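You operate a simulated robot arm through the tools that you are given. There is no shell and no other tool. Be economical: measure what you need, move in short steps, check, and stop when the job is done.

The job below is to be done with a simulated two-armed robot. You get a single attempt, and the scene is never put back.

TASK
Hold the actuator on the mat and turn its lever to SUCK.
Fine: push the blue stopper into its port and put it back in the good tray. Set down upright: spare actuator.

Only the result counts: the job must be done as asked and must still hold three seconds after the hand-in. Knocking over, shifting, dropping, spilling or breaking anything else fails it. Lids that push on must go on centred and level and be pressed home; caps that screw on are set level and turned clockwise until they are tight.

THE ROBOT
Two 7-joint arms with two-finger parallel grippers on one trunk, on a base that drives. Base frame: it is fixed to the floor where the robot stands at the start and does not move with it; the origin is under the middle of the robot, x ahead of it, y to its left, z up; the surface under the hand at the start is at about z = 880. Units: mm, degrees, N and s.
The left shoulder is at the start at [70, 134, 1226], the right one opposite. With the tool pointing down near the work surface each hand reaches from about 100 to 640 mm from the robot's upright axis, wherever it stands, measured 20 degrees to its own side. Places, roughly: good tray [500, 200, 900]; green mat [500, -200, 900]; lever of the spare actuator [500, 200, 1000]. Payload 1.57 kg a hand.
Tool frame (each hand has its own): the origin (TCP) lies between the finger pads and is the grasp point; the fingertips stand 30 mm ahead of it; z points along the fingers, y is the line along which they close. Largest opening 80 mm; finger width 17, thickness 12; the body of the gripper, 40 by 82 mm, starts 80 mm behind the TCP.
Orientation is that of the tool frame in the base frame, as a unit quaternion [x, y, z, w]. With the fingers straight down and closing along the base's y, the tool's x points along the base's -x, its y along +y and its z along -z.

THE INTERFACE
- The arms move only by the tool play_rows. It takes "left_plan", "right_plan" or both (then of equal length, played together; a hand with none holds still); each is a list of rows, each a list of 6 numbers: the shift along the base's x, y, z in mm, then the turn, a rotation vector about the base's x, y, z in rad. In form: [[dx, dy, dz, rx, ry, rz], ...]. A call has 1 to 12 rows; each row shifts and turns the commanded pose from where the row before left it. "left_grip" and "right_grip" are, for a hand that has rows, the opening, from 0 (shut) to 1 (fully open), set as the call begins (left out, the last holds). Rows are played at 5 a second. More than 50 mm and 8.6 degrees between two rows, or a gripper value outside its range, and nothing of the call is played. A pose out of reach is approached as far as the arm can. The call stops where the force on the tool passes 40 N (or 10 N more than at its start, if that is more) or the arm is blocked; 0.2 s more then pass. The fingers move at their own pace (about 153 mm/s each) and stop on an object; they squeeze with about 35 N. The grip force told is the motor's: it shows also when the fingers shut on nothing. Time passes only in rows, and 0.2 s behind the last, so rows that do not move let the fingers close. The reply holds the time, the measured pose of the TCP, the force on the tool along the base axes, the opening and the grip force, in the units named above and with some noise, with the torque about the TCP (base axes, N m) and any sound that the robot's microphone picked up.
- Cameras (640 x 400 px; columns grow to the right, rows downward): "scene" is now at [139.2, 8.2, 1458.2]; the picture's right is [0.10, -1.00, 0.00], its down [-0.53, -0.05, -0.84] and it looks along [0.84, 0.08, -0.54] (base axes); focal length 214 px, centre (320, 200). "left" rides on the left gripper at [72, 7, -122] in its tool frame; the picture's right is [-0.09, 1.00, 0.00], its down [-0.84, -0.08, -0.54] and it looks along [-0.54, -0.05, 0.84] (tool axes); focal length 238 px, centre (320, 200). "right" rides on the right gripper at [72, -6, -122] in its tool frame; the picture's right is [0.09, 1.00, 0.00], its down [-0.84, 0.08, -0.54] and it looks along [-0.54, 0.05, 0.84] (tool axes); focal length 238 px, centre (320, 200). There is no depth. A picture from a camera that has moved, and an enlarged one, comes with that camera's place and axes in the base frame and with its lens.
- grab_frame(camera): a new picture of that camera. The clock stands still meanwhile.
- raise_lower(by): slides the trunk up (or, below 0, down) by that many mm; the arms and the scene camera ride with it, the base frame stays. It gives what a move gives, with no picture.
- drive_base(legs): drives the robot by 1 to 6 legs, each [ahead, left, turn to the left] in mm, mm and degrees, along the robot's own axes; the way and the turn of a leg run together, so that a leg with both is an arc; at most 1500 mm and 180 degrees a leg. The arms and the cameras ride along, it lands a little off, and it stops where it bumps. It gives what a move gives.
- aim_head(pan, tilt): turns the head with the scene camera to pan (to the left, within 86 degrees either way) and tilt (down, from -29 to 69), counted from straight ahead of the robot. It gives what a move gives.
- inspect(camera, box): a new picture of the part [left, top, right, bottom] of that camera's present view, enlarged. The clock stands still meanwhile.
- close_job(): hands the job in; it is judged then, once.

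Work in short steps. Places have to be worked out from the pictures, the camera data and where the tool is seen: move nearer, look again, correct. Check each grasp and each placing, and mend what went wrong. You have 120 turns and 100 pictures in all, those below and enlarged ones among them. Open the grippers and draw the arms clear of the work before you hand the job in, unless the task says otherwise.

The tools are called by a JSON object that holds its "name" and its "arguments". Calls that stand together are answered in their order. play_rows: Moves the arms, as the interface text tells. Its arguments: {"type":"object","properties":{"left_plan":{"type":"array"},"left_grip":{"type":"number"},"right_plan":{"type":"array"},"right_grip":{"type":"number"}},"required":[]} The other tools are called the same way: raise_lower (by) slides the trunk up or down; drive_base (legs) drives the base; aim_head (pan, tilt) turns the head that bears the scene camera; grab_frame (camera) takes a picture; inspect (camera, box) takes an enlarged picture of a part of a camera's view; close_job () hands the job in.

At the start:

```text
clock: 0.0
left_tcp_pos: [357.6, 290.9, 1285.8]
left_ee_rot: [-0.001, 1.0, 0.0, 0.0]
left_ft_force: [0.4, 0.5, 0.9]
left_torque: [-0.01, 0.0, 0.02]
left_opening: 79.9
left_grip_force: 0.0
right_tcp_pos: [324.2, -56.4, 1327.7]
right_ee_rot: [0.0, 1.0, 0.001, 0.0]
right_ft_force: [0.1, 0.3, 0.6]
right_torque: [-0.04, 0.01, 0.02]
right_opening: 80.1
right_grip_force: 0.0
trunk travel left (down, up): [-800.0, 140.0]
robot x, y, heading: [1.7, 1.2, -0.1]
head pan, tilt: [5.6, 32.4]
```

scene: 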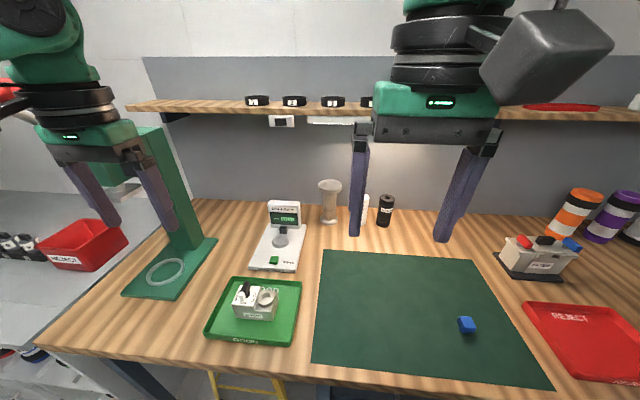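
right: 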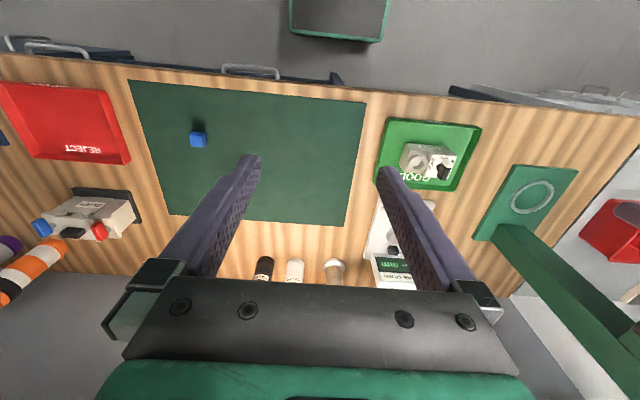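
left: 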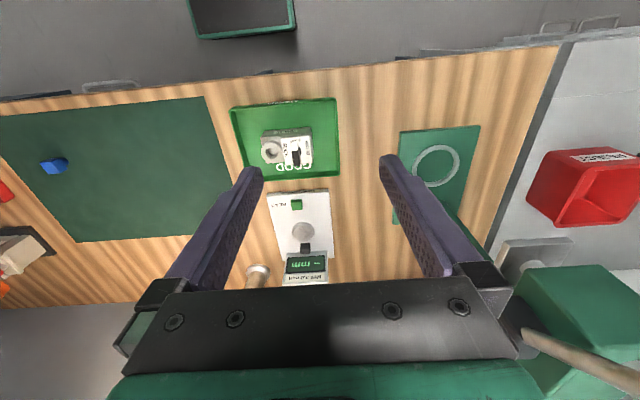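

I'll look closely at the actuator in the tray and the blue stopper on the mat.

{"name": "inspect", "arguments": {"camera": "left", "box": [220, 90, 350, 180]}}

{"name": "inspect", "arguments": {"camera": "scene", "box": [200, 260, 310, 350]}}

{"name": "inspect", "arguments": {"camera": "scene", "box": [430, 200, 640, 340]}}

{"name": "inspect", "arguments": {"camera": "right", "box": [370, 110, 490, 200]}}

```text
4.44 times, centred on (285, 135) of left
camera zoom: at [286.6, 296.9, 1406.1], right [0.09, 1.0, 0.0], down [0.84, -0.08, 0.54], along [0.54, -0.05, -0.84], focal length 1059 px, centre (476, 489)
```

zoom: 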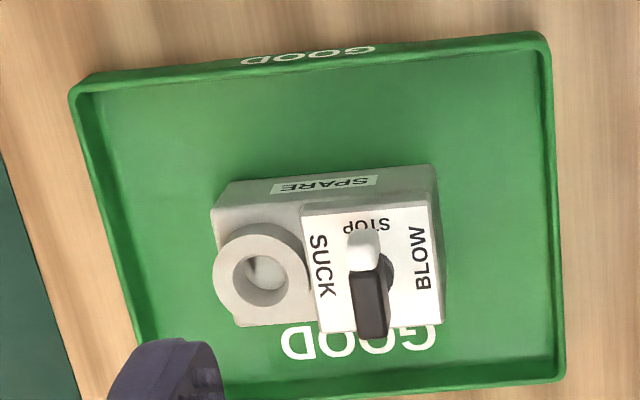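

```text
4.44 times, centred on (255, 305) of scene
camera zoom: at [139.2, 8.2, 1458.2], right [0.1, -1.0, 0.0], down [-0.53, -0.05, -0.84], along [0.84, 0.08, -0.54], focal length 953 px, centre (609, -267)
```

zoom: 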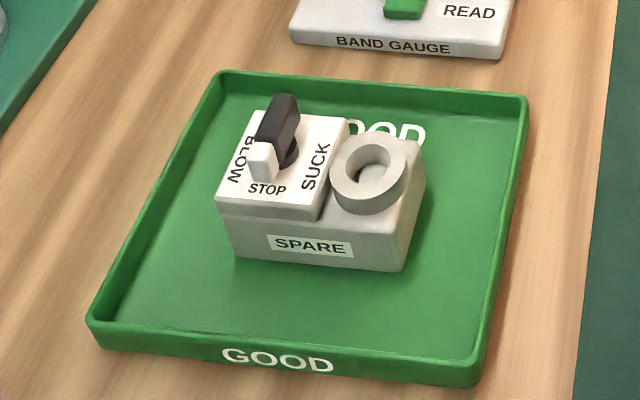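

```text
2.86 times, centred on (535, 270) of scene
camera zoom: at [139.2, 8.2, 1458.2], right [0.1, -1.0, 0.0], down [-0.53, -0.05, -0.84], along [0.84, 0.08, -0.54], focal length 613 px, centre (-294, 0)
```

zoom: 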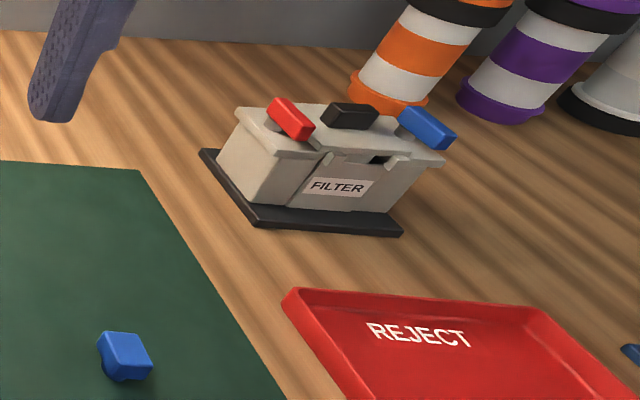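

```text
4.44 times, centred on (430, 155) of right
camera zoom: at [252.7, -62.6, 1449.2], right [-0.09, 1.0, 0.0], down [0.84, 0.08, 0.54], along [0.54, 0.05, -0.84], focal length 1059 px, centre (-169, 400)
```

zoom: 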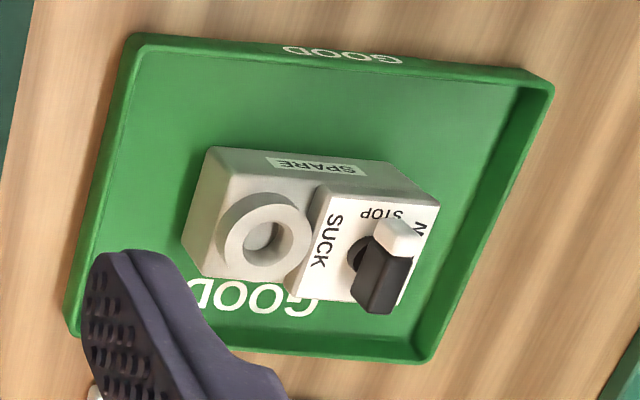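

The spare actuator sits at about (450, 211) with its long side along y, its port on the right and its lever pointing at STOP. The stopper lies at about (467, -340). I turn the left hand -90° so it can close along x, and move the right hand above the stopper.

{"name": "play_rows", "arguments": {"left_plan": [[8.4, -4, -10, 0, 0, -0.1428], [8.4, -4, -10, 0, 0, -0.1428], [8.4, -4, -10, 0, 0, -0.1428], [8.4, -4, -10, 0, 0, -0.1428], [8.4, -4, -10, 0, 0, -0.1428], [8.4, -4, -10, 0, 0, -0.1428], [8.4, -4, -10, 0, 0, -0.1428], [8.4, -4, -10, 0, 0, -0.1428], [8.4, -4, -10, 0, 0, -0.1428], [8.4, -4, -10, 0, 0, -0.1428], [8.4, -4, -10, 0, 0, -0.1428]], "right_plan": [[12, -26, -20, 0, 0, 0], [12, -26, -20, 0, 0, 0], [12, -26, -20, 0, 0, 0], [12, -26, -20, 0, 0, 0], [12, -26, -20, 0, 0, 0], [12, -26, -20, 0, 0, 0], [12, -26, -20, 0, 0, 0], [12, -26, -20, 0, 0, 0], [12, -26, -20, 0, 0, 0], [12, -26, -20, 0, 0, 0], [12, -26, -20, 0, 0, 0]]}}

{"name": "grab_frame", "arguments": {"camera": "left"}}

{"name": "grab_frame", "arguments": {"camera": "right"}}

{"name": "grab_frame", "arguments": {"camera": "scene"}}

```text
clock: 2.4
left_tcp_pos: [451.4, 245.7, 1175.0]
left_ee_rot: [0.707, 0.708, 0.0, 0.0]
left_ft_force: [-0.7, -0.3, 0.3]
left_torque: [0.02, 0.02, 0.0]
left_opening: 79.9
left_grip_force: 0.0
right_tcp_pos: [458.9, -342.8, 1106.2]
right_ee_rot: [-0.001, 1.0, 0.0, 0.0]
right_ft_force: [0.2, 0.6, 0.4]
right_torque: [0.03, 0.04, 0.02]
right_opening: 79.9
right_grip_force: 0.0
trunk travel left (down, up): [-800.0, 140.0]
robot x, y, heading: [1.4, 1.5, 0.2]
head pan, tilt: [5.6, 32.4]
```

```text
92 pictures are left
camera left: at [458.0, 318.1, 1296.1], right [1.0, -0.09, 0.0], down [-0.08, -0.84, 0.54], along [-0.05, -0.54, -0.84], focal length 238 px, centre (320, 200)
```

left: 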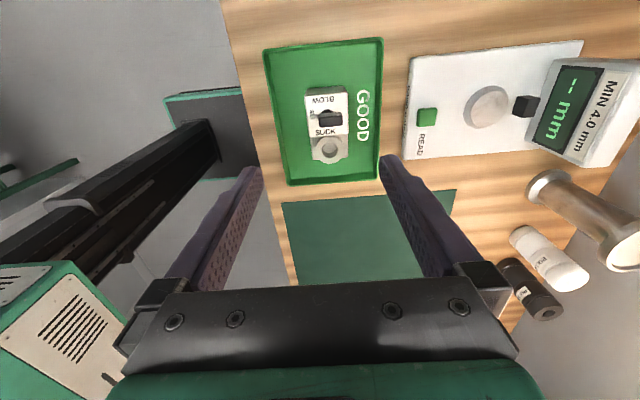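

```text
91 pictures are left
camera right: at [387.2, -348.7, 1229.0], right [-0.09, 1.0, 0.0], down [0.84, 0.08, 0.54], along [0.54, 0.05, -0.84], focal length 238 px, centre (320, 200)
```

right: 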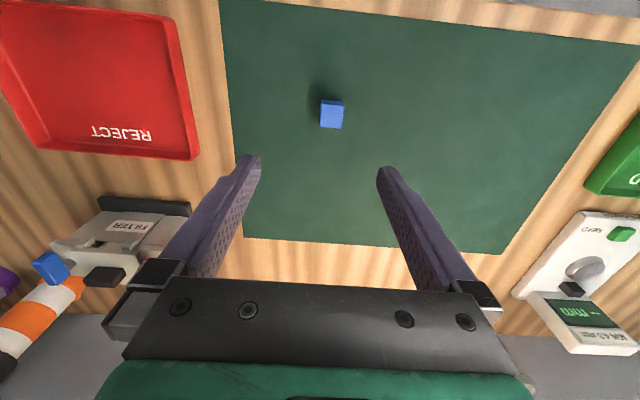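

```text
90 pictures are left
camera scene: at [140.9, 7.0, 1458.1], right [0.1, -1.0, 0.0], down [-0.53, -0.05, -0.84], along [0.84, 0.08, -0.54], focal length 214 px, centre (320, 200)
```

scene: 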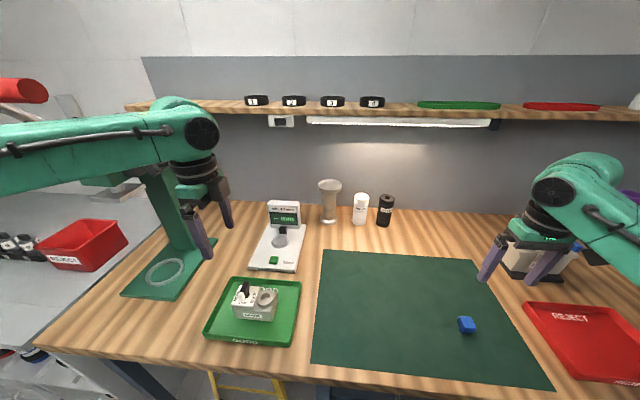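

Both hands are above their objects. I'll take enlarged views of the stopper and the actuator.

{"name": "inspect", "arguments": {"camera": "right", "box": [292, 85, 372, 135]}}

{"name": "inspect", "arguments": {"camera": "left", "box": [247, 30, 407, 190]}}

{"name": "inspect", "arguments": {"camera": "scene", "box": [442, 305, 492, 345]}}

```text
8.00 times, centred on (332, 110) of right
camera zoom: at [387.2, -348.7, 1229.0], right [-0.09, 1.0, 0.0], down [0.84, 0.08, 0.54], along [0.54, 0.05, -0.84], focal length 1907 px, centre (224, 920)
```

zoom: 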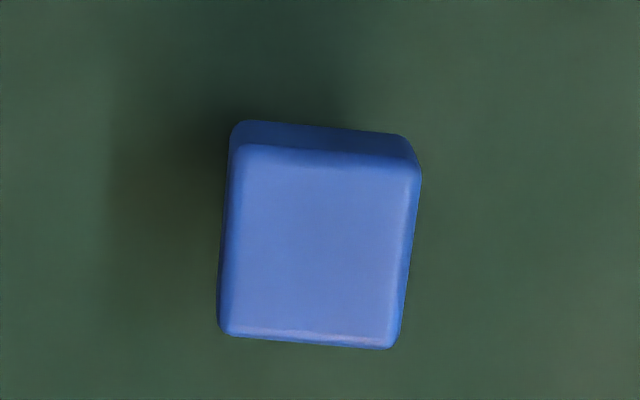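

```text
2.50 times, centred on (327, 110) of left
camera zoom: at [458.0, 318.1, 1296.1], right [1.0, -0.09, 0.0], down [-0.08, -0.84, 0.54], along [-0.05, -0.54, -0.84], focal length 596 px, centre (302, 425)
```

zoom: 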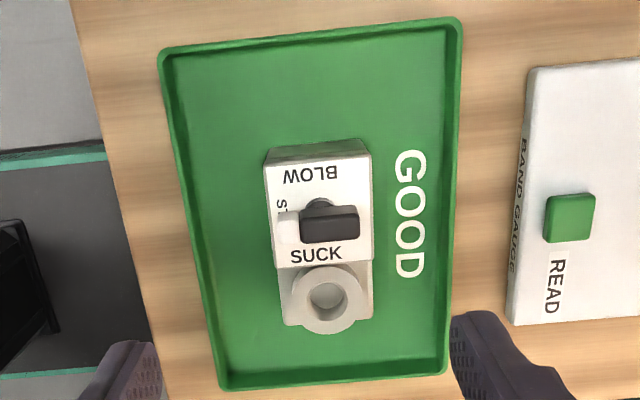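

```text
10.00 times, centred on (467, 325) of scene
camera zoom: at [140.9, 7.0, 1458.1], right [0.1, -1.0, 0.0], down [-0.53, -0.05, -0.84], along [0.84, 0.08, -0.54], focal length 2145 px, centre (-1150, -1050)
```

zoom: 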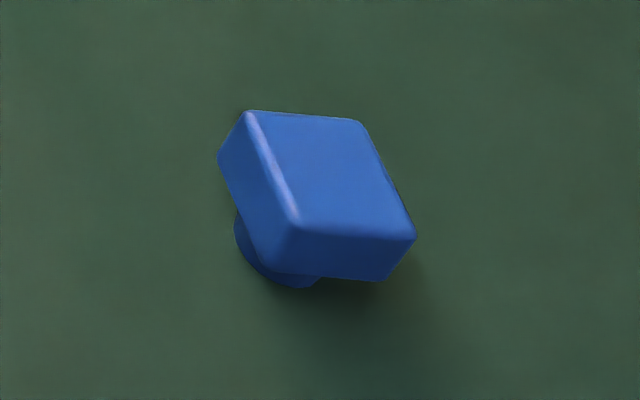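

The stopper stands upright on its plug with a head of about 31 mm, and the actuator is about 62 mm wide in x. I tilt the left hand 45° to the left, camera side down, so the space over the lever and port stays free, and come down above the actuator.

{"name": "play_rows", "arguments": {"left_plan": [[1.5, -2, -20, -0.131, 0, 0], [1.5, -2, -20, -0.131, 0, 0], [1.5, -2, -20, -0.131, 0, 0], [1.5, -2, -20, -0.131, 0, 0], [1.5, -2, -20, -0.131, 0, 0], [1.5, -2, -20, -0.131, 0, 0]]}}

{"name": "grab_frame", "arguments": {"camera": "left"}}

{"name": "grab_frame", "arguments": {"camera": "scene"}}

```text
clock: 3.8
left_tcp_pos: [461.8, 233.7, 1053.1]
left_ee_rot: [0.653, 0.653, -0.272, 0.271]
left_ft_force: [0.4, 0.6, 0.6]
left_torque: [-0.01, 0.03, -0.02]
left_opening: 79.9
left_grip_force: 0.1
right_tcp_pos: [457.9, -340.0, 1107.4]
right_ee_rot: [0.0, 1.0, 0.0, 0.0]
right_ft_force: [0.5, -0.1, 0.4]
right_torque: [-0.04, -0.01, 0.0]
right_opening: 79.9
right_grip_force: 0.0
trunk travel left (down, up): [-800.0, 140.0]
robot x, y, heading: [1.9, -0.4, -0.2]
head pan, tilt: [5.6, 32.4]
```

```text
86 pictures are left
camera left: at [468.9, 371.6, 1087.7], right [1.0, -0.06, 0.06], down [-0.08, -0.2, 0.98], along [-0.05, -0.98, -0.21], focal length 238 px, centre (320, 200)
```

left: 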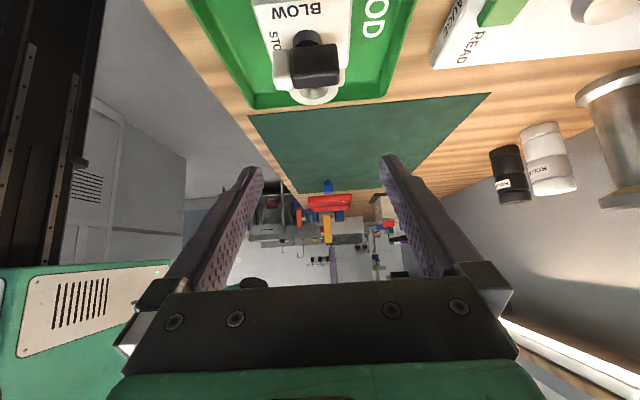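

```text
85 pictures are left
camera scene: at [140.2, 9.1, 1458.2], right [0.1, -1.0, 0.0], down [-0.53, -0.05, -0.84], along [0.84, 0.08, -0.54], focal length 214 px, centre (320, 200)
```

scene: 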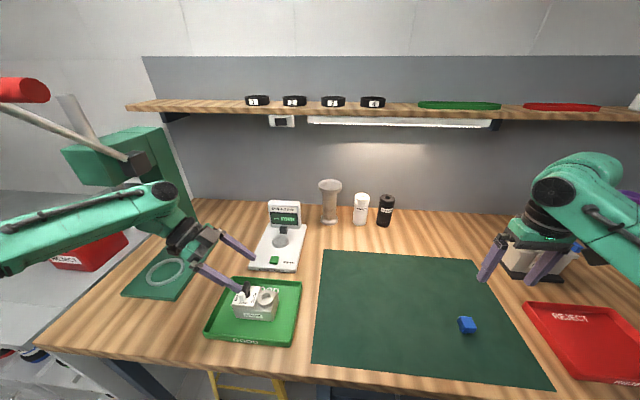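

The actuator's centre is at x about 459.5 and plate y about 235. I shift 2 mm and go down until the tips are beside the body, then check.

{"name": "play_rows", "arguments": {"left_plan": [[-2, 0, -25, 0, 0, 0], [0, 0, -25, 0, 0, 0], [0, 0, -25, 0, 0, 0], [0, 0, -20, 0, 0, 0]]}}

{"name": "grab_frame", "arguments": {"camera": "left"}}

{"name": "inspect", "arguments": {"camera": "scene", "box": [180, 220, 320, 350]}}

```text
clock: 4.8
left_tcp_pos: [459.7, 232.8, 959.5]
left_ee_rot: [0.652, 0.654, -0.272, 0.27]
left_ft_force: [1.0, -0.1, 0.5]
left_torque: [0.01, 0.02, -0.04]
left_opening: 79.8
left_grip_force: 0.0
right_tcp_pos: [458.4, -342.6, 1108.3]
right_ee_rot: [0.0, 1.0, 0.001, 0.0]
right_ft_force: [0.6, -0.7, 0.4]
right_torque: [0.01, 0.0, 0.0]
right_opening: 80.0
right_grip_force: 0.0
trunk travel left (down, up): [-800.0, 140.0]
robot x, y, heading: [-2.3, 0.1, 0.1]
head pan, tilt: [5.6, 32.4]
```

```text
84 pictures are left
camera left: at [466.9, 370.2, 994.2], right [1.0, -0.06, 0.06], down [-0.08, -0.21, 0.98], along [-0.05, -0.98, -0.21], focal length 238 px, centre (320, 200)
```

left: 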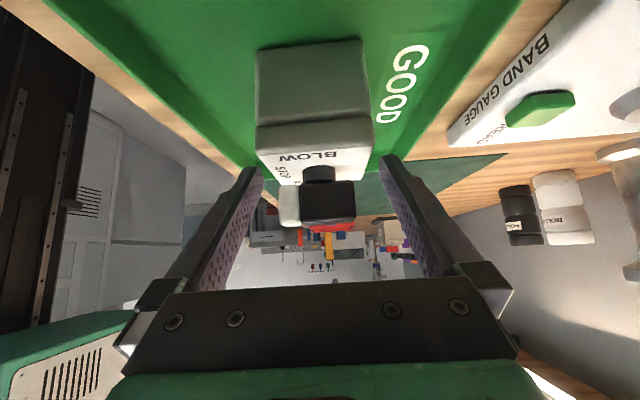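

```text
3.08 times, centred on (250, 285) of scene
camera zoom: at [140.2, 7.8, 1458.2], right [0.1, -1.0, 0.0], down [-0.53, -0.05, -0.84], along [0.84, 0.08, -0.54], focal length 660 px, centre (535, -62)
```

zoom: 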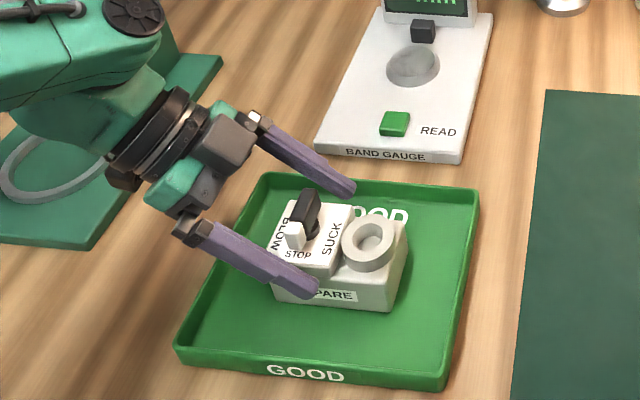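

Centred within 1 mm. I read the tray floor at about z 888, the plate top at 947 and the lever bar at 955–980. I go down 36 mm and close.

{"name": "play_rows", "arguments": {"left_plan": [[0.5, 0, -18, 0, 0, 0], [0, 0, -18, 0, 0, 0]]}}

{"name": "play_rows", "arguments": {"left_plan": [[0, 0, 0, 0, 0, 0], [0, 0, 0, 0, 0, 0], [0, 0, 0, 0, 0, 0]], "left_grip": 0}}

{"name": "inspect", "arguments": {"camera": "scene", "box": [180, 220, 320, 350]}}

```text
clock: 5.4
left_tcp_pos: [449.7, 233.0, 931.0]
left_ee_rot: [0.652, 0.655, -0.27, 0.27]
left_ft_force: [-0.6, 0.3, -0.4]
left_torque: [-0.01, 0.03, -0.02]
left_opening: 80.1
left_grip_force: 0.0
left hand out of reach, approached as far as the arm can: row 2
right_tcp_pos: [457.4, -341.0, 1108.6]
right_ee_rot: [0.0, 1.0, 0.001, 0.0]
right_ft_force: [-0.8, 0.1, 0.2]
right_torque: [0.03, 0.04, 0.0]
right_opening: 79.9
right_grip_force: 0.1
trunk travel left (down, up): [-800.0, 140.0]
robot x, y, heading: [-0.8, 0.4, -0.3]
head pan, tilt: [5.6, 32.4]
```

```text
clock: 6.2
left_tcp_pos: [449.2, 233.6, 932.0]
left_ee_rot: [0.653, 0.654, -0.27, 0.27]
left_ft_force: [-1.2, 0.1, -1.2]
left_torque: [-0.09, -0.1, -0.02]
left_opening: 59.6
left_grip_force: 35.4
right_tcp_pos: [455.4, -340.6, 1107.7]
right_ee_rot: [0.0, 1.0, 0.001, 0.0]
right_ft_force: [0.4, -0.5, -0.4]
right_torque: [0.02, 0.01, -0.02]
right_opening: 80.0
right_grip_force: 0.1
trunk travel left (down, up): [-800.0, 140.0]
robot x, y, heading: [0.2, 0.6, 0.2]
head pan, tilt: [5.6, 32.4]
```

```text
3.08 times, centred on (250, 285) of scene
camera zoom: at [138.9, 8.4, 1458.3], right [0.1, -1.0, 0.0], down [-0.53, -0.05, -0.84], along [0.84, 0.08, -0.54], focal length 660 px, centre (535, -62)
```

zoom: 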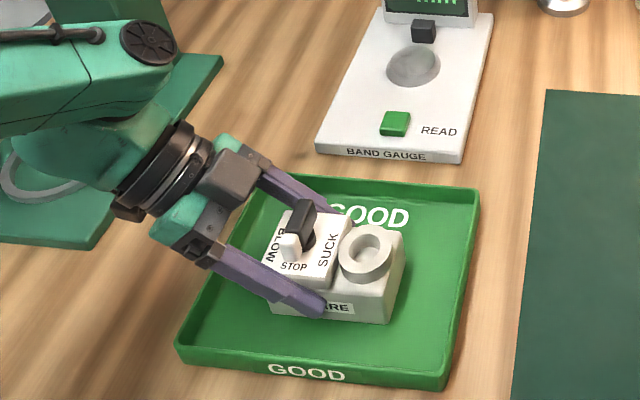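

The arm stopped short of the lowest row, at x 449 and z 932, but the grip is good: 59.6 mm on the body at 35 N. I lift straight up and check how it hangs.

{"name": "play_rows", "arguments": {"left_plan": [[0, 0, 15, 0, 0, 0], [0, 0, 25, 0, 0, 0], [0, 0, 30, 0, 0, 0], [0, 0, 30, 0, 0, 0]]}}

{"name": "inspect", "arguments": {"camera": "scene", "box": [160, 180, 320, 340]}}

{"name": "grab_frame", "arguments": {"camera": "left"}}

```text
clock: 7.2
left_tcp_pos: [448.7, 232.4, 1033.2]
left_ee_rot: [0.653, 0.653, -0.273, 0.27]
left_ft_force: [-0.2, 0.1, -5.6]
left_torque: [0.12, -0.01, -0.01]
left_opening: 43.1
left_grip_force: 35.6
right_tcp_pos: [457.6, -342.2, 1108.0]
right_ee_rot: [0.0, 1.0, 0.001, 0.0]
right_ft_force: [0.2, 0.8, -0.1]
right_torque: [-0.02, 0.0, 0.01]
right_opening: 80.1
right_grip_force: 0.1
trunk travel left (down, up): [-800.0, 140.0]
robot x, y, heading: [0.8, 0.4, 0.1]
head pan, tilt: [5.6, 32.4]
```

```text
2.50 times, centred on (240, 260) of scene
camera zoom: at [139.5, 8.3, 1458.2], right [0.1, -1.0, 0.0], down [-0.53, -0.05, -0.84], along [0.84, 0.08, -0.54], focal length 536 px, centre (520, 50)
```

zoom: 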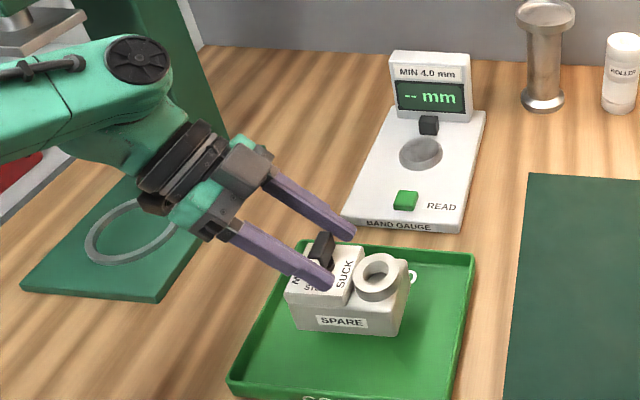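

```text
80 pictures are left
camera left: at [456.3, 368.9, 1066.5], right [1.0, -0.06, 0.06], down [-0.07, -0.21, 0.98], along [-0.05, -0.98, -0.21], focal length 238 px, centre (320, 200)
```

left: 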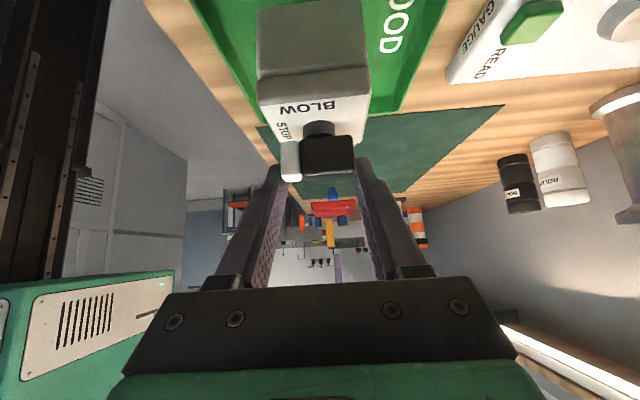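

The fingers slid up off the body and now hold the ends of the lever (43 mm opening), with the block about 28 mm above the tray. I lower it gently back into the tray to regrasp.

{"name": "play_rows", "arguments": {"left_plan": [[0, 0, -10, 0, 0, 0], [0, 0, -8, 0, 0, 0], [0, 0, -4, 0, 0, 0], [0, 0, -3, 0, 0, 0]]}}

{"name": "inspect", "arguments": {"camera": "scene", "box": [180, 220, 320, 350]}}

```text
clock: 8.2
left_tcp_pos: [448.9, 232.9, 1007.4]
left_ee_rot: [0.653, 0.653, -0.272, 0.27]
left_ft_force: [0.6, 0.0, -6.1]
left_torque: [0.1, 0.0, 0.0]
left_opening: 42.9
left_grip_force: 34.9
right_tcp_pos: [458.2, -340.9, 1108.0]
right_ee_rot: [0.001, 1.0, 0.0, 0.0]
right_ft_force: [-0.9, 0.0, 1.1]
right_torque: [0.0, 0.0, 0.02]
right_opening: 79.8
right_grip_force: 0.0
trunk travel left (down, up): [-800.0, 140.0]
robot x, y, heading: [0.9, 1.0, -0.2]
head pan, tilt: [5.6, 32.4]
```

```text
3.08 times, centred on (250, 285) of scene
camera zoom: at [140.5, 8.7, 1458.1], right [0.1, -1.0, 0.0], down [-0.53, -0.05, -0.84], along [0.84, 0.08, -0.54], focal length 660 px, centre (535, -62)
```

zoom: 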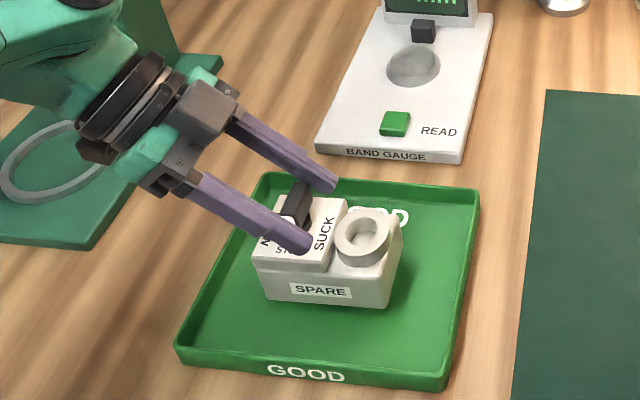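

It's still floating by about 12 mm. I continue down in small steps and watch the weight on the tool.

{"name": "play_rows", "arguments": {"left_plan": [[0, 0, -4, 0, 0, 0], [0, 0, -3, 0, 0, 0], [0, 0, -2, 0, 0, 0]]}}

```text
clock: 9.0
left_tcp_pos: [449.3, 232.3, 998.8]
left_ee_rot: [0.653, 0.654, -0.271, 0.27]
left_ft_force: [0.4, -0.1, -5.6]
left_torque: [0.09, -0.03, 0.03]
left_opening: 43.0
left_grip_force: 35.0
right_tcp_pos: [458.0, -342.2, 1106.9]
right_ee_rot: [0.0, 1.0, 0.001, 0.0]
right_ft_force: [0.8, -0.1, 0.4]
right_torque: [-0.01, 0.0, 0.0]
right_opening: 79.8
right_grip_force: 0.1
trunk travel left (down, up): [-800.0, 140.0]
robot x, y, heading: [0.4, -1.5, 0.1]
head pan, tilt: [5.6, 32.4]
```

{"name": "play_rows", "arguments": {"left_plan": [[0, 0, -2, 0, 0, 0], [0, 0, -2, 0, 0, 0]]}}

{"name": "inspect", "arguments": {"camera": "scene", "box": [180, 220, 320, 350]}}

```text
clock: 9.6
left_tcp_pos: [450.4, 233.6, 995.5]
left_ee_rot: [0.652, 0.654, -0.271, 0.271]
left_ft_force: [-0.2, -0.4, -4.7]
left_torque: [0.11, 0.01, 0.0]
left_opening: 42.9
left_grip_force: 34.9
right_tcp_pos: [458.6, -341.0, 1107.5]
right_ee_rot: [0.0, 1.0, 0.0, -0.001]
right_ft_force: [-0.5, -0.1, 0.1]
right_torque: [0.02, -0.01, 0.01]
right_opening: 79.8
right_grip_force: 0.1
trunk travel left (down, up): [-800.0, 140.0]
robot x, y, heading: [-0.8, -4.6, 0.1]
head pan, tilt: [5.6, 32.4]
```

```text
3.08 times, centred on (250, 285) of scene
camera zoom: at [140.3, 8.7, 1458.1], right [0.1, -1.0, 0.0], down [-0.53, -0.05, -0.84], along [0.84, 0.08, -0.54], focal length 660 px, centre (535, -62)
```

zoom: 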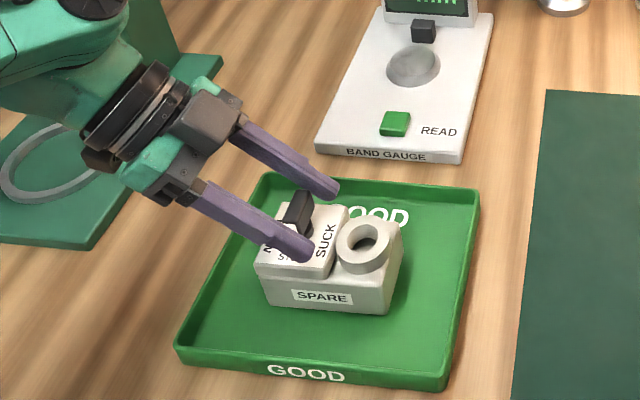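

Contact is just starting (-4.7 N). I go a little lower.

{"name": "play_rows", "arguments": {"left_plan": [[0, 0, -2, 0, 0, 0], [0, 0, -2, 0, 0, 0]]}}

```text
clock: 10.2
left_tcp_pos: [449.8, 233.6, 991.4]
left_ee_rot: [0.652, 0.654, -0.272, 0.271]
left_ft_force: [-0.4, -0.3, -4.2]
left_torque: [0.09, 0.01, -0.02]
left_opening: 43.3
left_grip_force: 35.1
right_tcp_pos: [457.9, -340.1, 1107.4]
right_ee_rot: [0.0, 1.0, 0.0, 0.0]
right_ft_force: [0.2, 0.0, -0.4]
right_torque: [-0.01, 0.02, -0.01]
right_opening: 79.9
right_grip_force: 0.1
trunk travel left (down, up): [-800.0, 140.0]
robot x, y, heading: [-2.0, 0.1, -0.1]
head pan, tilt: [5.6, 32.4]
```

{"name": "play_rows", "arguments": {"left_plan": [[0, 0, -2, 0, 0, 0], [0, 0, -2, 0, 0, 0]]}}

{"name": "inspect", "arguments": {"camera": "scene", "box": [180, 220, 320, 350]}}

```text
clock: 10.8
left_tcp_pos: [448.9, 233.6, 986.1]
left_ee_rot: [0.653, 0.653, -0.271, 0.271]
left_ft_force: [-0.3, 1.5, -0.1]
left_torque: [-0.08, -0.15, 0.05]
left_opening: 42.9
left_grip_force: 34.9
right_tcp_pos: [457.1, -342.4, 1107.6]
right_ee_rot: [0.0, 1.0, -0.001, 0.0]
right_ft_force: [0.7, -0.8, -0.8]
right_torque: [0.01, 0.02, 0.04]
right_opening: 80.2
right_grip_force: 0.0
trunk travel left (down, up): [-800.0, 140.0]
robot x, y, heading: [-2.0, 0.3, 0.1]
head pan, tilt: [5.6, 32.4]
```

```text
3.08 times, centred on (250, 285) of scene
camera zoom: at [139.4, 8.5, 1458.3], right [0.1, -1.0, 0.0], down [-0.53, -0.05, -0.84], along [0.84, 0.08, -0.54], focal length 660 px, centre (535, -62)
```

zoom: 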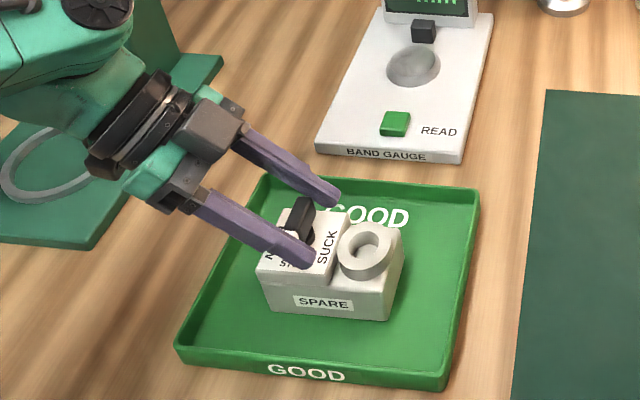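

It's resting on the tray and the weight is gone. I open, retreat up, and lower the trunk 130 mm so the left arm can reach a lower body grasp.

{"name": "play_rows", "arguments": {"left_plan": [[0, 0, 0, 0, 0, 0], [0, 0, 0, 0, 0, 0], [0, 0, 25, 0, 0, 0], [0, 0, 45, 0, 0, 0], [0, 0, 45, 0, 0, 0], [0, 0, 45, 0, 0, 0]], "left_grip": 1}}

{"name": "raise_lower", "arguments": {"by": -130}}

{"name": "grab_frame", "arguments": {"camera": "scene"}}

{"name": "grab_frame", "arguments": {"camera": "left"}}

```text
clock: 12.2
left_tcp_pos: [448.8, 231.1, 1145.0]
left_ee_rot: [0.653, 0.654, -0.271, 0.27]
left_ft_force: [0.0, 1.3, 0.7]
left_torque: [0.03, 0.01, -0.01]
left_opening: 79.8
left_grip_force: 0.0
right_tcp_pos: [457.3, -341.5, 1107.5]
right_ee_rot: [0.0, 1.0, 0.0, 0.001]
right_ft_force: [-0.1, -0.6, 0.0]
right_torque: [0.01, 0.01, 0.01]
right_opening: 80.1
right_grip_force: 0.1
trunk travel left (down, up): [-800.0, 140.0]
robot x, y, heading: [-0.1, 2.7, 0.2]
head pan, tilt: [5.6, 32.4]
```

```text
clock: 13.8
left_tcp_pos: [448.5, 232.0, 1013.4]
left_ee_rot: [0.653, 0.653, -0.272, 0.27]
left_ft_force: [-0.6, 0.4, 0.6]
left_torque: [0.0, 0.04, 0.04]
left_opening: 79.9
left_grip_force: 0.1
right_tcp_pos: [457.7, -341.4, 976.6]
right_ee_rot: [0.0, 1.0, 0.001, 0.001]
right_ft_force: [-0.2, 0.2, 0.0]
right_torque: [-0.01, 0.02, 0.01]
right_opening: 80.1
right_grip_force: 0.1
trunk travel left (down, up): [-670.0, 270.0]
robot x, y, heading: [-2.9, 1.7, -0.0]
head pan, tilt: [5.6, 32.4]
```

```text
76 pictures are left
camera scene: at [139.1, 8.2, 1328.3], right [0.1, -1.0, 0.0], down [-0.53, -0.05, -0.84], along [0.84, 0.08, -0.54], focal length 214 px, centre (320, 200)
```

scene: 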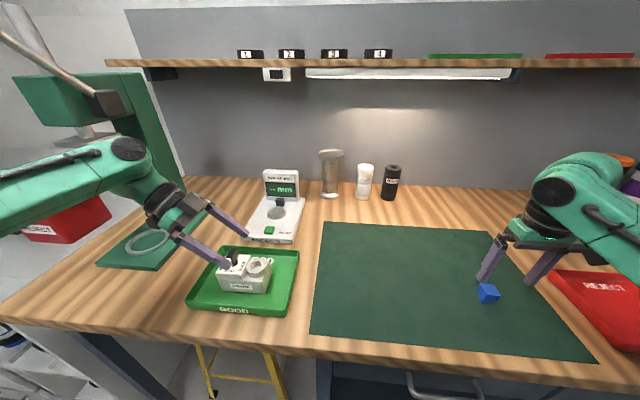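

```text
75 pictures are left
camera left: at [456.4, 368.7, 1049.0], right [1.0, -0.06, 0.06], down [-0.08, -0.21, 0.98], along [-0.05, -0.98, -0.21], focal length 238 px, centre (320, 200)
```

left: 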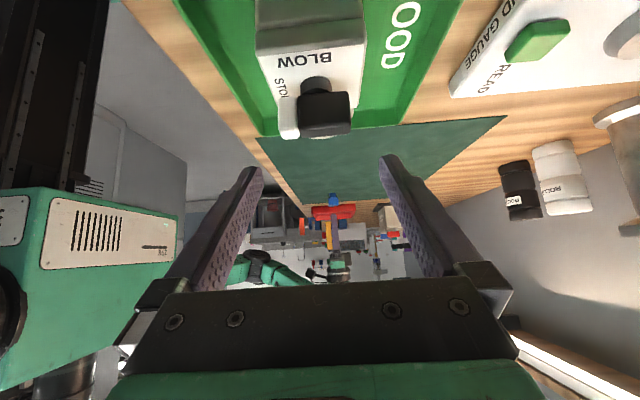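

The actuator is at x about 453. I shift +4 and descend, which should now be within reach.

{"name": "play_rows", "arguments": {"left_plan": [[4, 0, -25, 0, 0, 0], [0, 0, -25, 0, 0, 0], [0, 0, -20, 0, 0, 0]]}}

{"name": "inspect", "arguments": {"camera": "left", "box": [200, 0, 440, 240]}}

```text
clock: 14.6
left_tcp_pos: [452.6, 232.6, 944.6]
left_ee_rot: [0.652, 0.655, -0.271, 0.271]
left_ft_force: [0.6, -0.9, 1.1]
left_torque: [0.03, -0.03, -0.02]
left_opening: 80.1
left_grip_force: 0.1
right_tcp_pos: [459.1, -340.6, 977.8]
right_ee_rot: [-0.001, 1.0, 0.0, 0.0]
right_ft_force: [0.3, -0.6, 0.2]
right_torque: [0.01, 0.0, 0.01]
right_opening: 79.8
right_grip_force: 0.1
trunk travel left (down, up): [-670.0, 270.0]
robot x, y, heading: [0.5, 1.0, 0.1]
head pan, tilt: [5.6, 32.4]
```

```text
1.67 times, centred on (320, 120) of left
camera zoom: at [460.7, 369.5, 978.9], right [1.0, -0.06, 0.06], down [-0.08, -0.21, 0.98], along [-0.05, -0.98, -0.21], focal length 397 px, centre (320, 333)
```

zoom: 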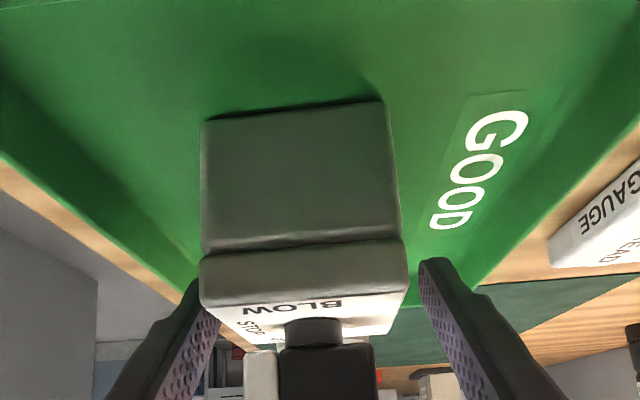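

The plate overhangs the body slightly, and the earlier grip was mostly on that plate edge. I go lower and deeper (TCP about y 225, z 917) so the pads sit on the body, then close.

{"name": "play_rows", "arguments": {"left_plan": [[0, -4, -14, 0, 0, 0], [0, -4, -13, 0, 0, 0]]}}

{"name": "play_rows", "arguments": {"left_plan": [[0, 0, 0, 0, 0, 0], [0, 0, 0, 0, 0, 0], [0, 0, 0, 0, 0, 0]], "left_grip": 0}}

{"name": "inspect", "arguments": {"camera": "scene", "box": [160, 200, 320, 320]}}

```text
clock: 15.2
left_tcp_pos: [452.0, 224.4, 915.5]
left_ee_rot: [0.652, 0.653, -0.272, 0.271]
left_ft_force: [-0.2, 0.1, 0.2]
left_torque: [-0.01, 0.02, 0.01]
left_opening: 80.2
left_grip_force: 0.0
right_tcp_pos: [456.7, -341.6, 977.6]
right_ee_rot: [0.0, 1.0, 0.0, 0.0]
right_ft_force: [0.5, -0.3, 0.0]
right_torque: [-0.02, 0.02, 0.02]
right_opening: 80.0
right_grip_force: 0.0
trunk travel left (down, up): [-670.0, 270.0]
robot x, y, heading: [-2.2, 0.7, 0.2]
head pan, tilt: [5.6, 32.4]
```

```text
clock: 16.0
left_tcp_pos: [452.1, 224.6, 916.3]
left_ee_rot: [0.652, 0.654, -0.271, 0.271]
left_ft_force: [0.0, 0.4, 0.2]
left_torque: [-0.03, -0.18, 0.12]
left_opening: 59.8
left_grip_force: 35.0
right_tcp_pos: [457.8, -341.4, 978.0]
right_ee_rot: [-0.001, 1.0, 0.001, 0.0]
right_ft_force: [0.0, 1.2, 0.0]
right_torque: [0.0, 0.02, -0.02]
right_opening: 80.0
right_grip_force: 0.1
trunk travel left (down, up): [-670.0, 270.0]
robot x, y, heading: [-2.6, -2.4, -0.3]
head pan, tilt: [5.6, 32.4]
```

```text
3.33 times, centred on (240, 260) of scene
camera zoom: at [139.3, 8.3, 1328.2], right [0.1, -1.0, 0.0], down [-0.53, -0.05, -0.84], along [0.84, 0.08, -0.54], focal length 715 px, centre (587, 0)
```

zoom: 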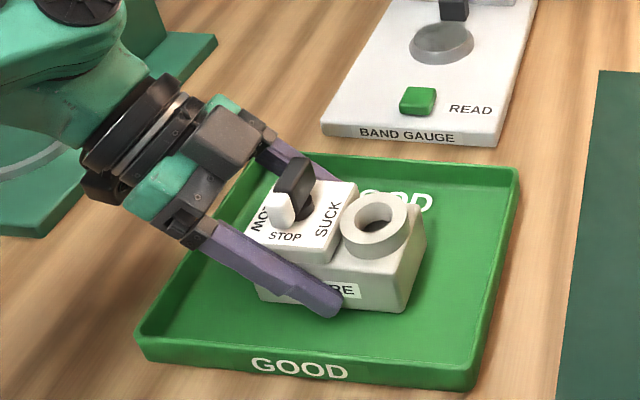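

Good: a low, deep grip at 59.8 mm. I lift slowly and watch the opening.

{"name": "play_rows", "arguments": {"left_plan": [[0, 0, 4, 0, 0, 0], [0, 0, 6, 0, 0, 0], [0, 0, 8, 0, 0, 0]]}}

{"name": "inspect", "arguments": {"camera": "scene", "box": [160, 200, 320, 320]}}

```text
clock: 16.8
left_tcp_pos: [452.6, 223.2, 933.5]
left_ee_rot: [0.653, 0.654, -0.272, 0.27]
left_ft_force: [-0.2, 0.5, -5.3]
left_torque: [0.02, 0.01, -0.03]
left_opening: 59.9
left_grip_force: 35.3
right_tcp_pos: [458.0, -340.7, 976.1]
right_ee_rot: [-0.001, 1.0, 0.0, 0.001]
right_ft_force: [-0.1, 0.0, -0.4]
right_torque: [-0.01, 0.02, 0.02]
right_opening: 80.1
right_grip_force: 0.0
trunk travel left (down, up): [-670.0, 270.0]
robot x, y, heading: [-2.0, 2.7, 0.1]
head pan, tilt: [5.6, 32.4]
```

```text
3.33 times, centred on (240, 260) of scene
camera zoom: at [140.0, 8.5, 1328.1], right [0.1, -1.0, 0.0], down [-0.53, -0.05, -0.84], along [0.84, 0.08, -0.54], focal length 715 px, centre (587, 0)
```

zoom: 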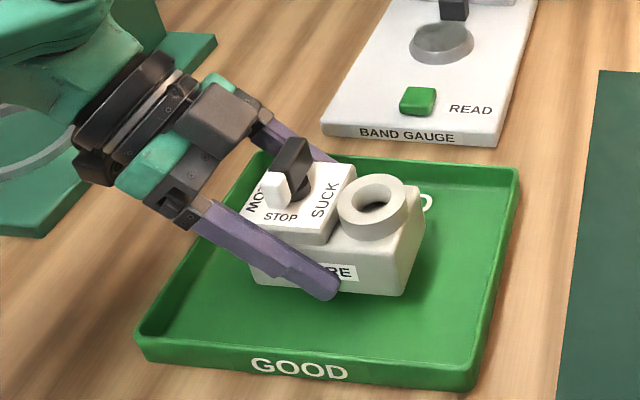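

Held firmly with almost no torque. I lift to about z 975 and carry it right over the mat in moderate steps.

{"name": "play_rows", "arguments": {"left_plan": [[0, 0, 10, 0, 0, 0], [0, 0, 15, 0, 0, 0], [0, 0, 15, 0, 0, 0], [0, -15, 5, 0, 0, 0], [0, -30, 0, 0, 0, 0], [0, -30, 0, 0, 0, 0], [0, -30, 0, 0, 0, 0], [0, -30, 0, 0, 0, 0], [0, -30, 0, 0, 0, 0], [0, -30, 0, 0, 0, 0], [0, -30, 0, 0, 0, 0], [0, -15, 0, 0, 0, 0]]}}

{"name": "grab_frame", "arguments": {"camera": "scene"}}

```text
clock: 19.4
left_tcp_pos: [453.3, -18.4, 978.2]
left_ee_rot: [0.652, 0.654, -0.272, 0.27]
left_ft_force: [0.1, -0.3, -6.2]
left_torque: [0.06, 0.02, 0.01]
left_opening: 59.9
left_grip_force: 35.1
right_tcp_pos: [458.2, -341.5, 976.3]
right_ee_rot: [0.0, 1.0, 0.001, 0.001]
right_ft_force: [1.3, -0.8, -1.0]
right_torque: [-0.01, -0.01, -0.03]
right_opening: 79.8
right_grip_force: 0.0
trunk travel left (down, up): [-670.0, 270.0]
robot x, y, heading: [2.4, 1.4, 0.2]
head pan, tilt: [5.6, 32.4]
```

```text
71 pictures are left
camera scene: at [140.2, 7.8, 1328.1], right [0.1, -1.0, 0.0], down [-0.53, -0.05, -0.84], along [0.84, 0.08, -0.54], focal length 214 px, centre (320, 200)
```

scene: 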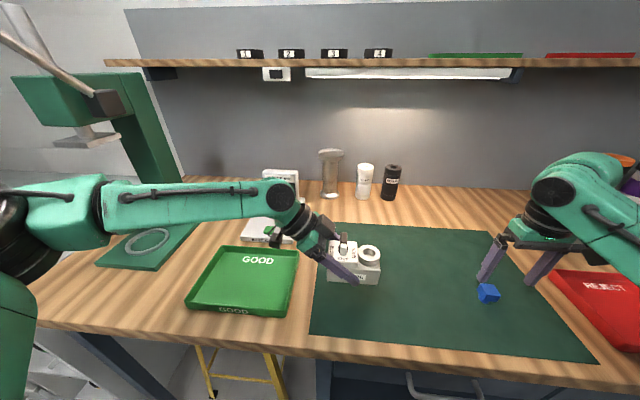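

I go another 75 mm to the right, then lower toward the mat (contact expected at TCP z of about 910).

{"name": "play_rows", "arguments": {"left_plan": [[0, -25, 0, 0, 0, 0], [0, -25, 0, 0, 0, 0], [0, -25, 0, 0, 0, 0], [0, 0, -15, 0, 0, 0], [0, 0, -15, 0, 0, 0], [0, 0, -15, 0, 0, 0], [0, 0, -8, 0, 0, 0], [0, 0, -6, 0, 0, 0]]}}

{"name": "play_rows", "arguments": {"left_plan": [[0, 0, -3, 0, 0, 0], [0, 0, -2, 0, 0, 0]]}}

```text
clock: 21.2
left_tcp_pos: [437.6, -64.2, 927.3]
left_ee_rot: [0.653, 0.653, -0.272, 0.27]
left_ft_force: [-0.7, 0.0, -5.5]
left_torque: [0.02, -0.01, 0.0]
left_opening: 59.9
left_grip_force: 35.1
left hand out of reach, approached as far as the arm can: row 3, 4, 6, 8
right_tcp_pos: [459.5, -341.2, 977.7]
right_ee_rot: [0.0, 1.0, 0.001, 0.0]
right_ft_force: [-0.4, 0.5, -0.3]
right_torque: [0.02, 0.0, -0.05]
right_opening: 80.3
right_grip_force: 0.0
trunk travel left (down, up): [-670.0, 270.0]
robot x, y, heading: [-0.4, -3.0, -0.4]
head pan, tilt: [5.6, 32.4]
```

```text
clock: 21.8
left_tcp_pos: [434.5, -65.7, 923.3]
left_ee_rot: [0.652, 0.654, -0.272, 0.272]
left_ft_force: [-1.3, 0.2, -5.6]
left_torque: [0.04, 0.02, -0.02]
left_opening: 60.1
left_grip_force: 34.7
right_tcp_pos: [459.2, -342.3, 977.6]
right_ee_rot: [0.0, 1.0, 0.001, 0.0]
right_ft_force: [0.2, 0.6, -1.0]
right_torque: [0.01, 0.01, -0.03]
right_opening: 80.1
right_grip_force: 0.1
trunk travel left (down, up): [-670.0, 270.0]
robot x, y, heading: [-2.4, -1.1, 0.1]
head pan, tilt: [5.6, 32.4]
```

The arm is at a limit here, but this spot (block centre about y -77) is already fully on the mat. I bring the commanded pose back to the reachable one and lower from there.

{"name": "play_rows", "arguments": {"left_plan": [[-15, 24, 0, 0, 0, 0], [0, 0, -2, 0, 0, 0]]}}

```text
clock: 22.4
left_tcp_pos: [421.6, -43.2, 921.1]
left_ee_rot: [0.653, 0.653, -0.272, 0.271]
left_ft_force: [0.1, 0.2, -5.5]
left_torque: [0.07, -0.01, 0.0]
left_opening: 60.0
left_grip_force: 35.1
right_tcp_pos: [458.1, -341.7, 976.8]
right_ee_rot: [-0.001, 1.0, 0.0, 0.0]
right_ft_force: [-0.6, -0.7, -0.1]
right_torque: [0.0, 0.01, -0.02]
right_opening: 79.9
right_grip_force: 0.1
trunk travel left (down, up): [-670.0, 270.0]
robot x, y, heading: [-3.5, 4.3, -0.1]
head pan, tilt: [5.6, 32.4]
```

The commanded pose follows what is reached. I continue lowering in small steps until the weight comes off.

{"name": "play_rows", "arguments": {"left_plan": [[0, 0, -3, 0, 0, 0], [0, 0, -3, 0, 0, 0], [0, 0, -2, 0, 0, 0]]}}

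{"name": "inspect", "arguments": {"camera": "scene", "box": [280, 210, 440, 330]}}

```text
clock: 23.2
left_tcp_pos: [421.5, -41.9, 911.1]
left_ee_rot: [0.652, 0.654, -0.272, 0.27]
left_ft_force: [0.4, 0.0, -4.8]
left_torque: [0.01, 0.02, -0.02]
left_opening: 59.8
left_grip_force: 35.2
right_tcp_pos: [458.3, -342.8, 977.1]
right_ee_rot: [0.0, 1.0, 0.001, 0.0]
right_ft_force: [-0.1, 1.0, 0.4]
right_torque: [-0.03, -0.01, -0.03]
right_opening: 79.9
right_grip_force: 0.1
trunk travel left (down, up): [-670.0, 270.0]
robot x, y, heading: [-0.3, -1.6, -0.1]
head pan, tilt: [5.6, 32.4]
```

```text
3.33 times, centred on (360, 270) of scene
camera zoom: at [140.0, 8.1, 1328.1], right [0.1, -1.0, 0.0], down [-0.53, -0.05, -0.84], along [0.84, 0.08, -0.54], focal length 715 px, centre (187, -33)
```

zoom: 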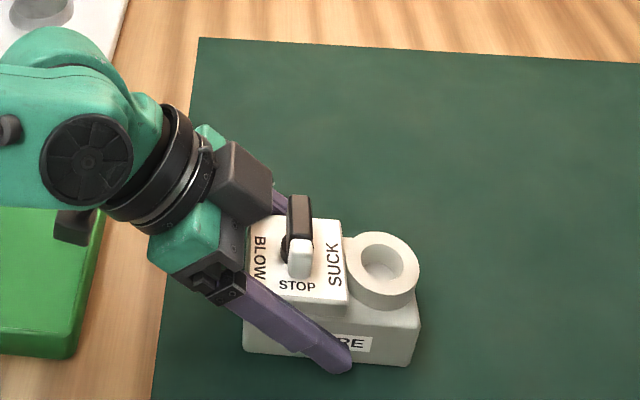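

{"name": "play_rows", "arguments": {"left_plan": [[0, 0, -2, 0, 0, 0], [0, 0, -2, 0, 0, 0]]}}

```text
clock: 23.8
left_tcp_pos: [420.2, -43.0, 912.2]
left_ee_rot: [0.652, 0.653, -0.27, 0.274]
left_ft_force: [3.2, 2.0, 18.0]
left_torque: [1.06, 0.56, -0.23]
left_opening: 59.8
left_grip_force: 35.1
right_tcp_pos: [457.4, -340.6, 978.6]
right_ee_rot: [0.0, 1.0, 0.0, 0.001]
right_ft_force: [0.1, 0.4, -0.6]
right_torque: [-0.01, -0.01, -0.04]
right_opening: 80.2
right_grip_force: 0.2
trunk travel left (down, up): [-670.0, 270.0]
robot x, y, heading: [4.4, -1.3, 0.1]
head pan, tilt: [5.6, 32.4]
```

The actuator sits on the mat and is held (an 18 N press). I ease it by 1 mm. Meanwhile I bring the shut right hand, leaning to the right, over the lever, to push its black end toward +y, which swings the white tip to SUCK.

{"name": "play_rows", "arguments": {"left_plan": [[0, 0, 1.5, 0, 0, 0], [0, 0, 0, 0, 0, 0], [0, 0, 0, 0, 0, 0], [0, 0, 0, 0, 0, 0], [0, 0, 0, 0, 0, 0], [0, 0, 0, 0, 0, 0], [0, 0, 0, 0, 0, 0], [0, 0, 0, 0, 0, 0], [0, 0, 0, 0, 0, 0], [0, 0, 0, 0, 0, 0], [0, 0, 0, 0, 0, 0]], "right_plan": [[0, 0, 35, 0.1333, 0, 0], [0, 0, 35, 0.1333, 0, 0], [0, 0, 35, 0.1333, 0, 0], [-3, 33, 0, 0, 0, 0], [-3, 33, 0, 0, 0, 0], [-3, 33, 0, 0, 0, 0], [-3, 33, 0, 0, 0, 0], [-3, 33, 0, 0, 0, 0], [-3, 33, 0, 0, 0, 0], [-3, 33, 0, 0, 0, 0], [-2, 33, 0, 0, 0, 0]], "right_grip": 0}}

{"name": "grab_frame", "arguments": {"camera": "right"}}

{"name": "grab_frame", "arguments": {"camera": "scene"}}

```text
clock: 26.2
left_tcp_pos: [421.1, -42.8, 911.4]
left_ee_rot: [0.652, 0.653, -0.272, 0.273]
left_ft_force: [11.3, 0.9, 26.2]
left_torque: [0.41, 0.29, -0.36]
left_opening: 59.9
left_grip_force: 34.9
right_tcp_pos: [435.2, -74.9, 1081.9]
right_ee_rot: [0.001, 0.98, 0.2, 0.001]
right_ft_force: [-0.7, -0.1, -0.5]
right_torque: [0.0, -0.02, 0.02]
right_opening: 0.2
right_grip_force: 20.9
trunk travel left (down, up): [-670.0, 270.0]
robot x, y, heading: [3.8, 1.0, 0.1]
head pan, tilt: [5.6, 32.4]
```

```text
69 pictures are left
camera right: at [362.4, -126.7, 1192.7], right [-0.09, 0.92, 0.39], down [0.84, -0.14, 0.53], along [0.54, 0.37, -0.75], focal length 238 px, centre (320, 200)
```

right: 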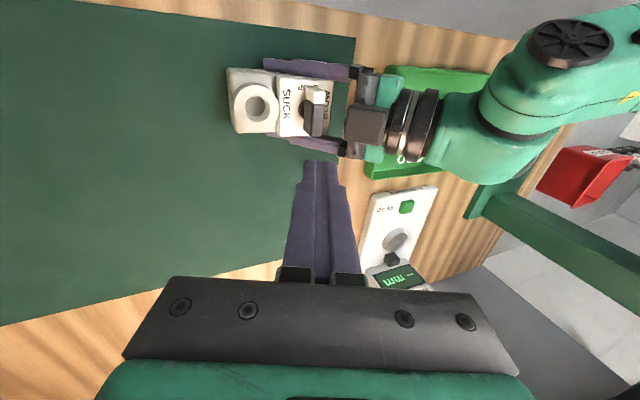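

```text
68 pictures are left
camera scene: at [138.7, 8.9, 1328.4], right [0.1, -1.0, 0.0], down [-0.53, -0.05, -0.84], along [0.84, 0.08, -0.54], focal length 214 px, centre (320, 200)
```

scene: 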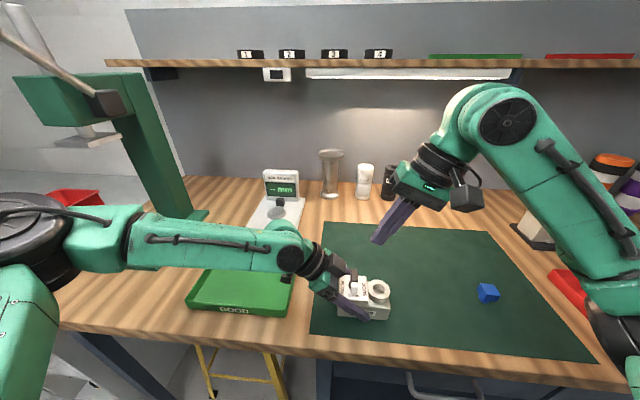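

I'll zoom on the lever from the right camera to locate its axis and ends.

{"name": "inspect", "arguments": {"camera": "right", "box": [220, 50, 380, 170]}}

{"name": "inspect", "arguments": {"camera": "scene", "box": [310, 180, 430, 330]}}

```text
3.33 times, centred on (300, 110) of right
camera zoom: at [362.4, -126.7, 1192.7], right [-0.09, 0.92, 0.39], down [0.84, -0.14, 0.53], along [0.54, 0.37, -0.75], focal length 794 px, centre (387, 500)
```

zoom: 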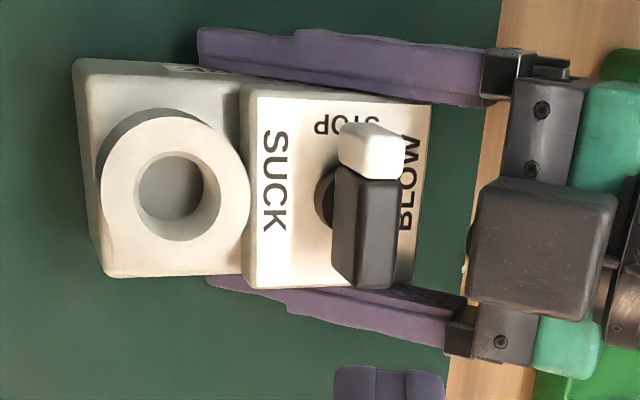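

```text
2.67 times, centred on (370, 255) of scene
camera zoom: at [138.7, 8.9, 1328.4], right [0.1, -1.0, 0.0], down [-0.53, -0.05, -0.84], along [0.84, 0.08, -0.54], focal length 572 px, centre (187, 53)
```

zoom: 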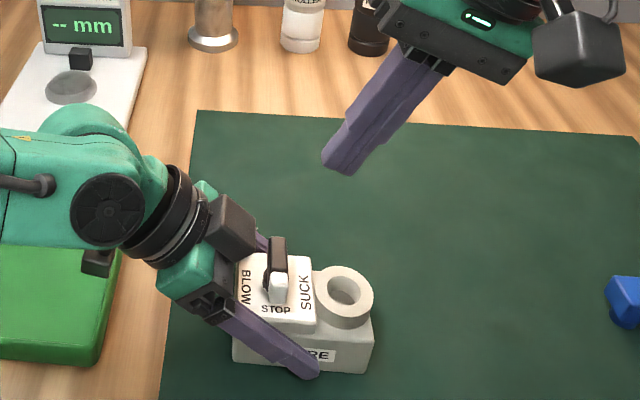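

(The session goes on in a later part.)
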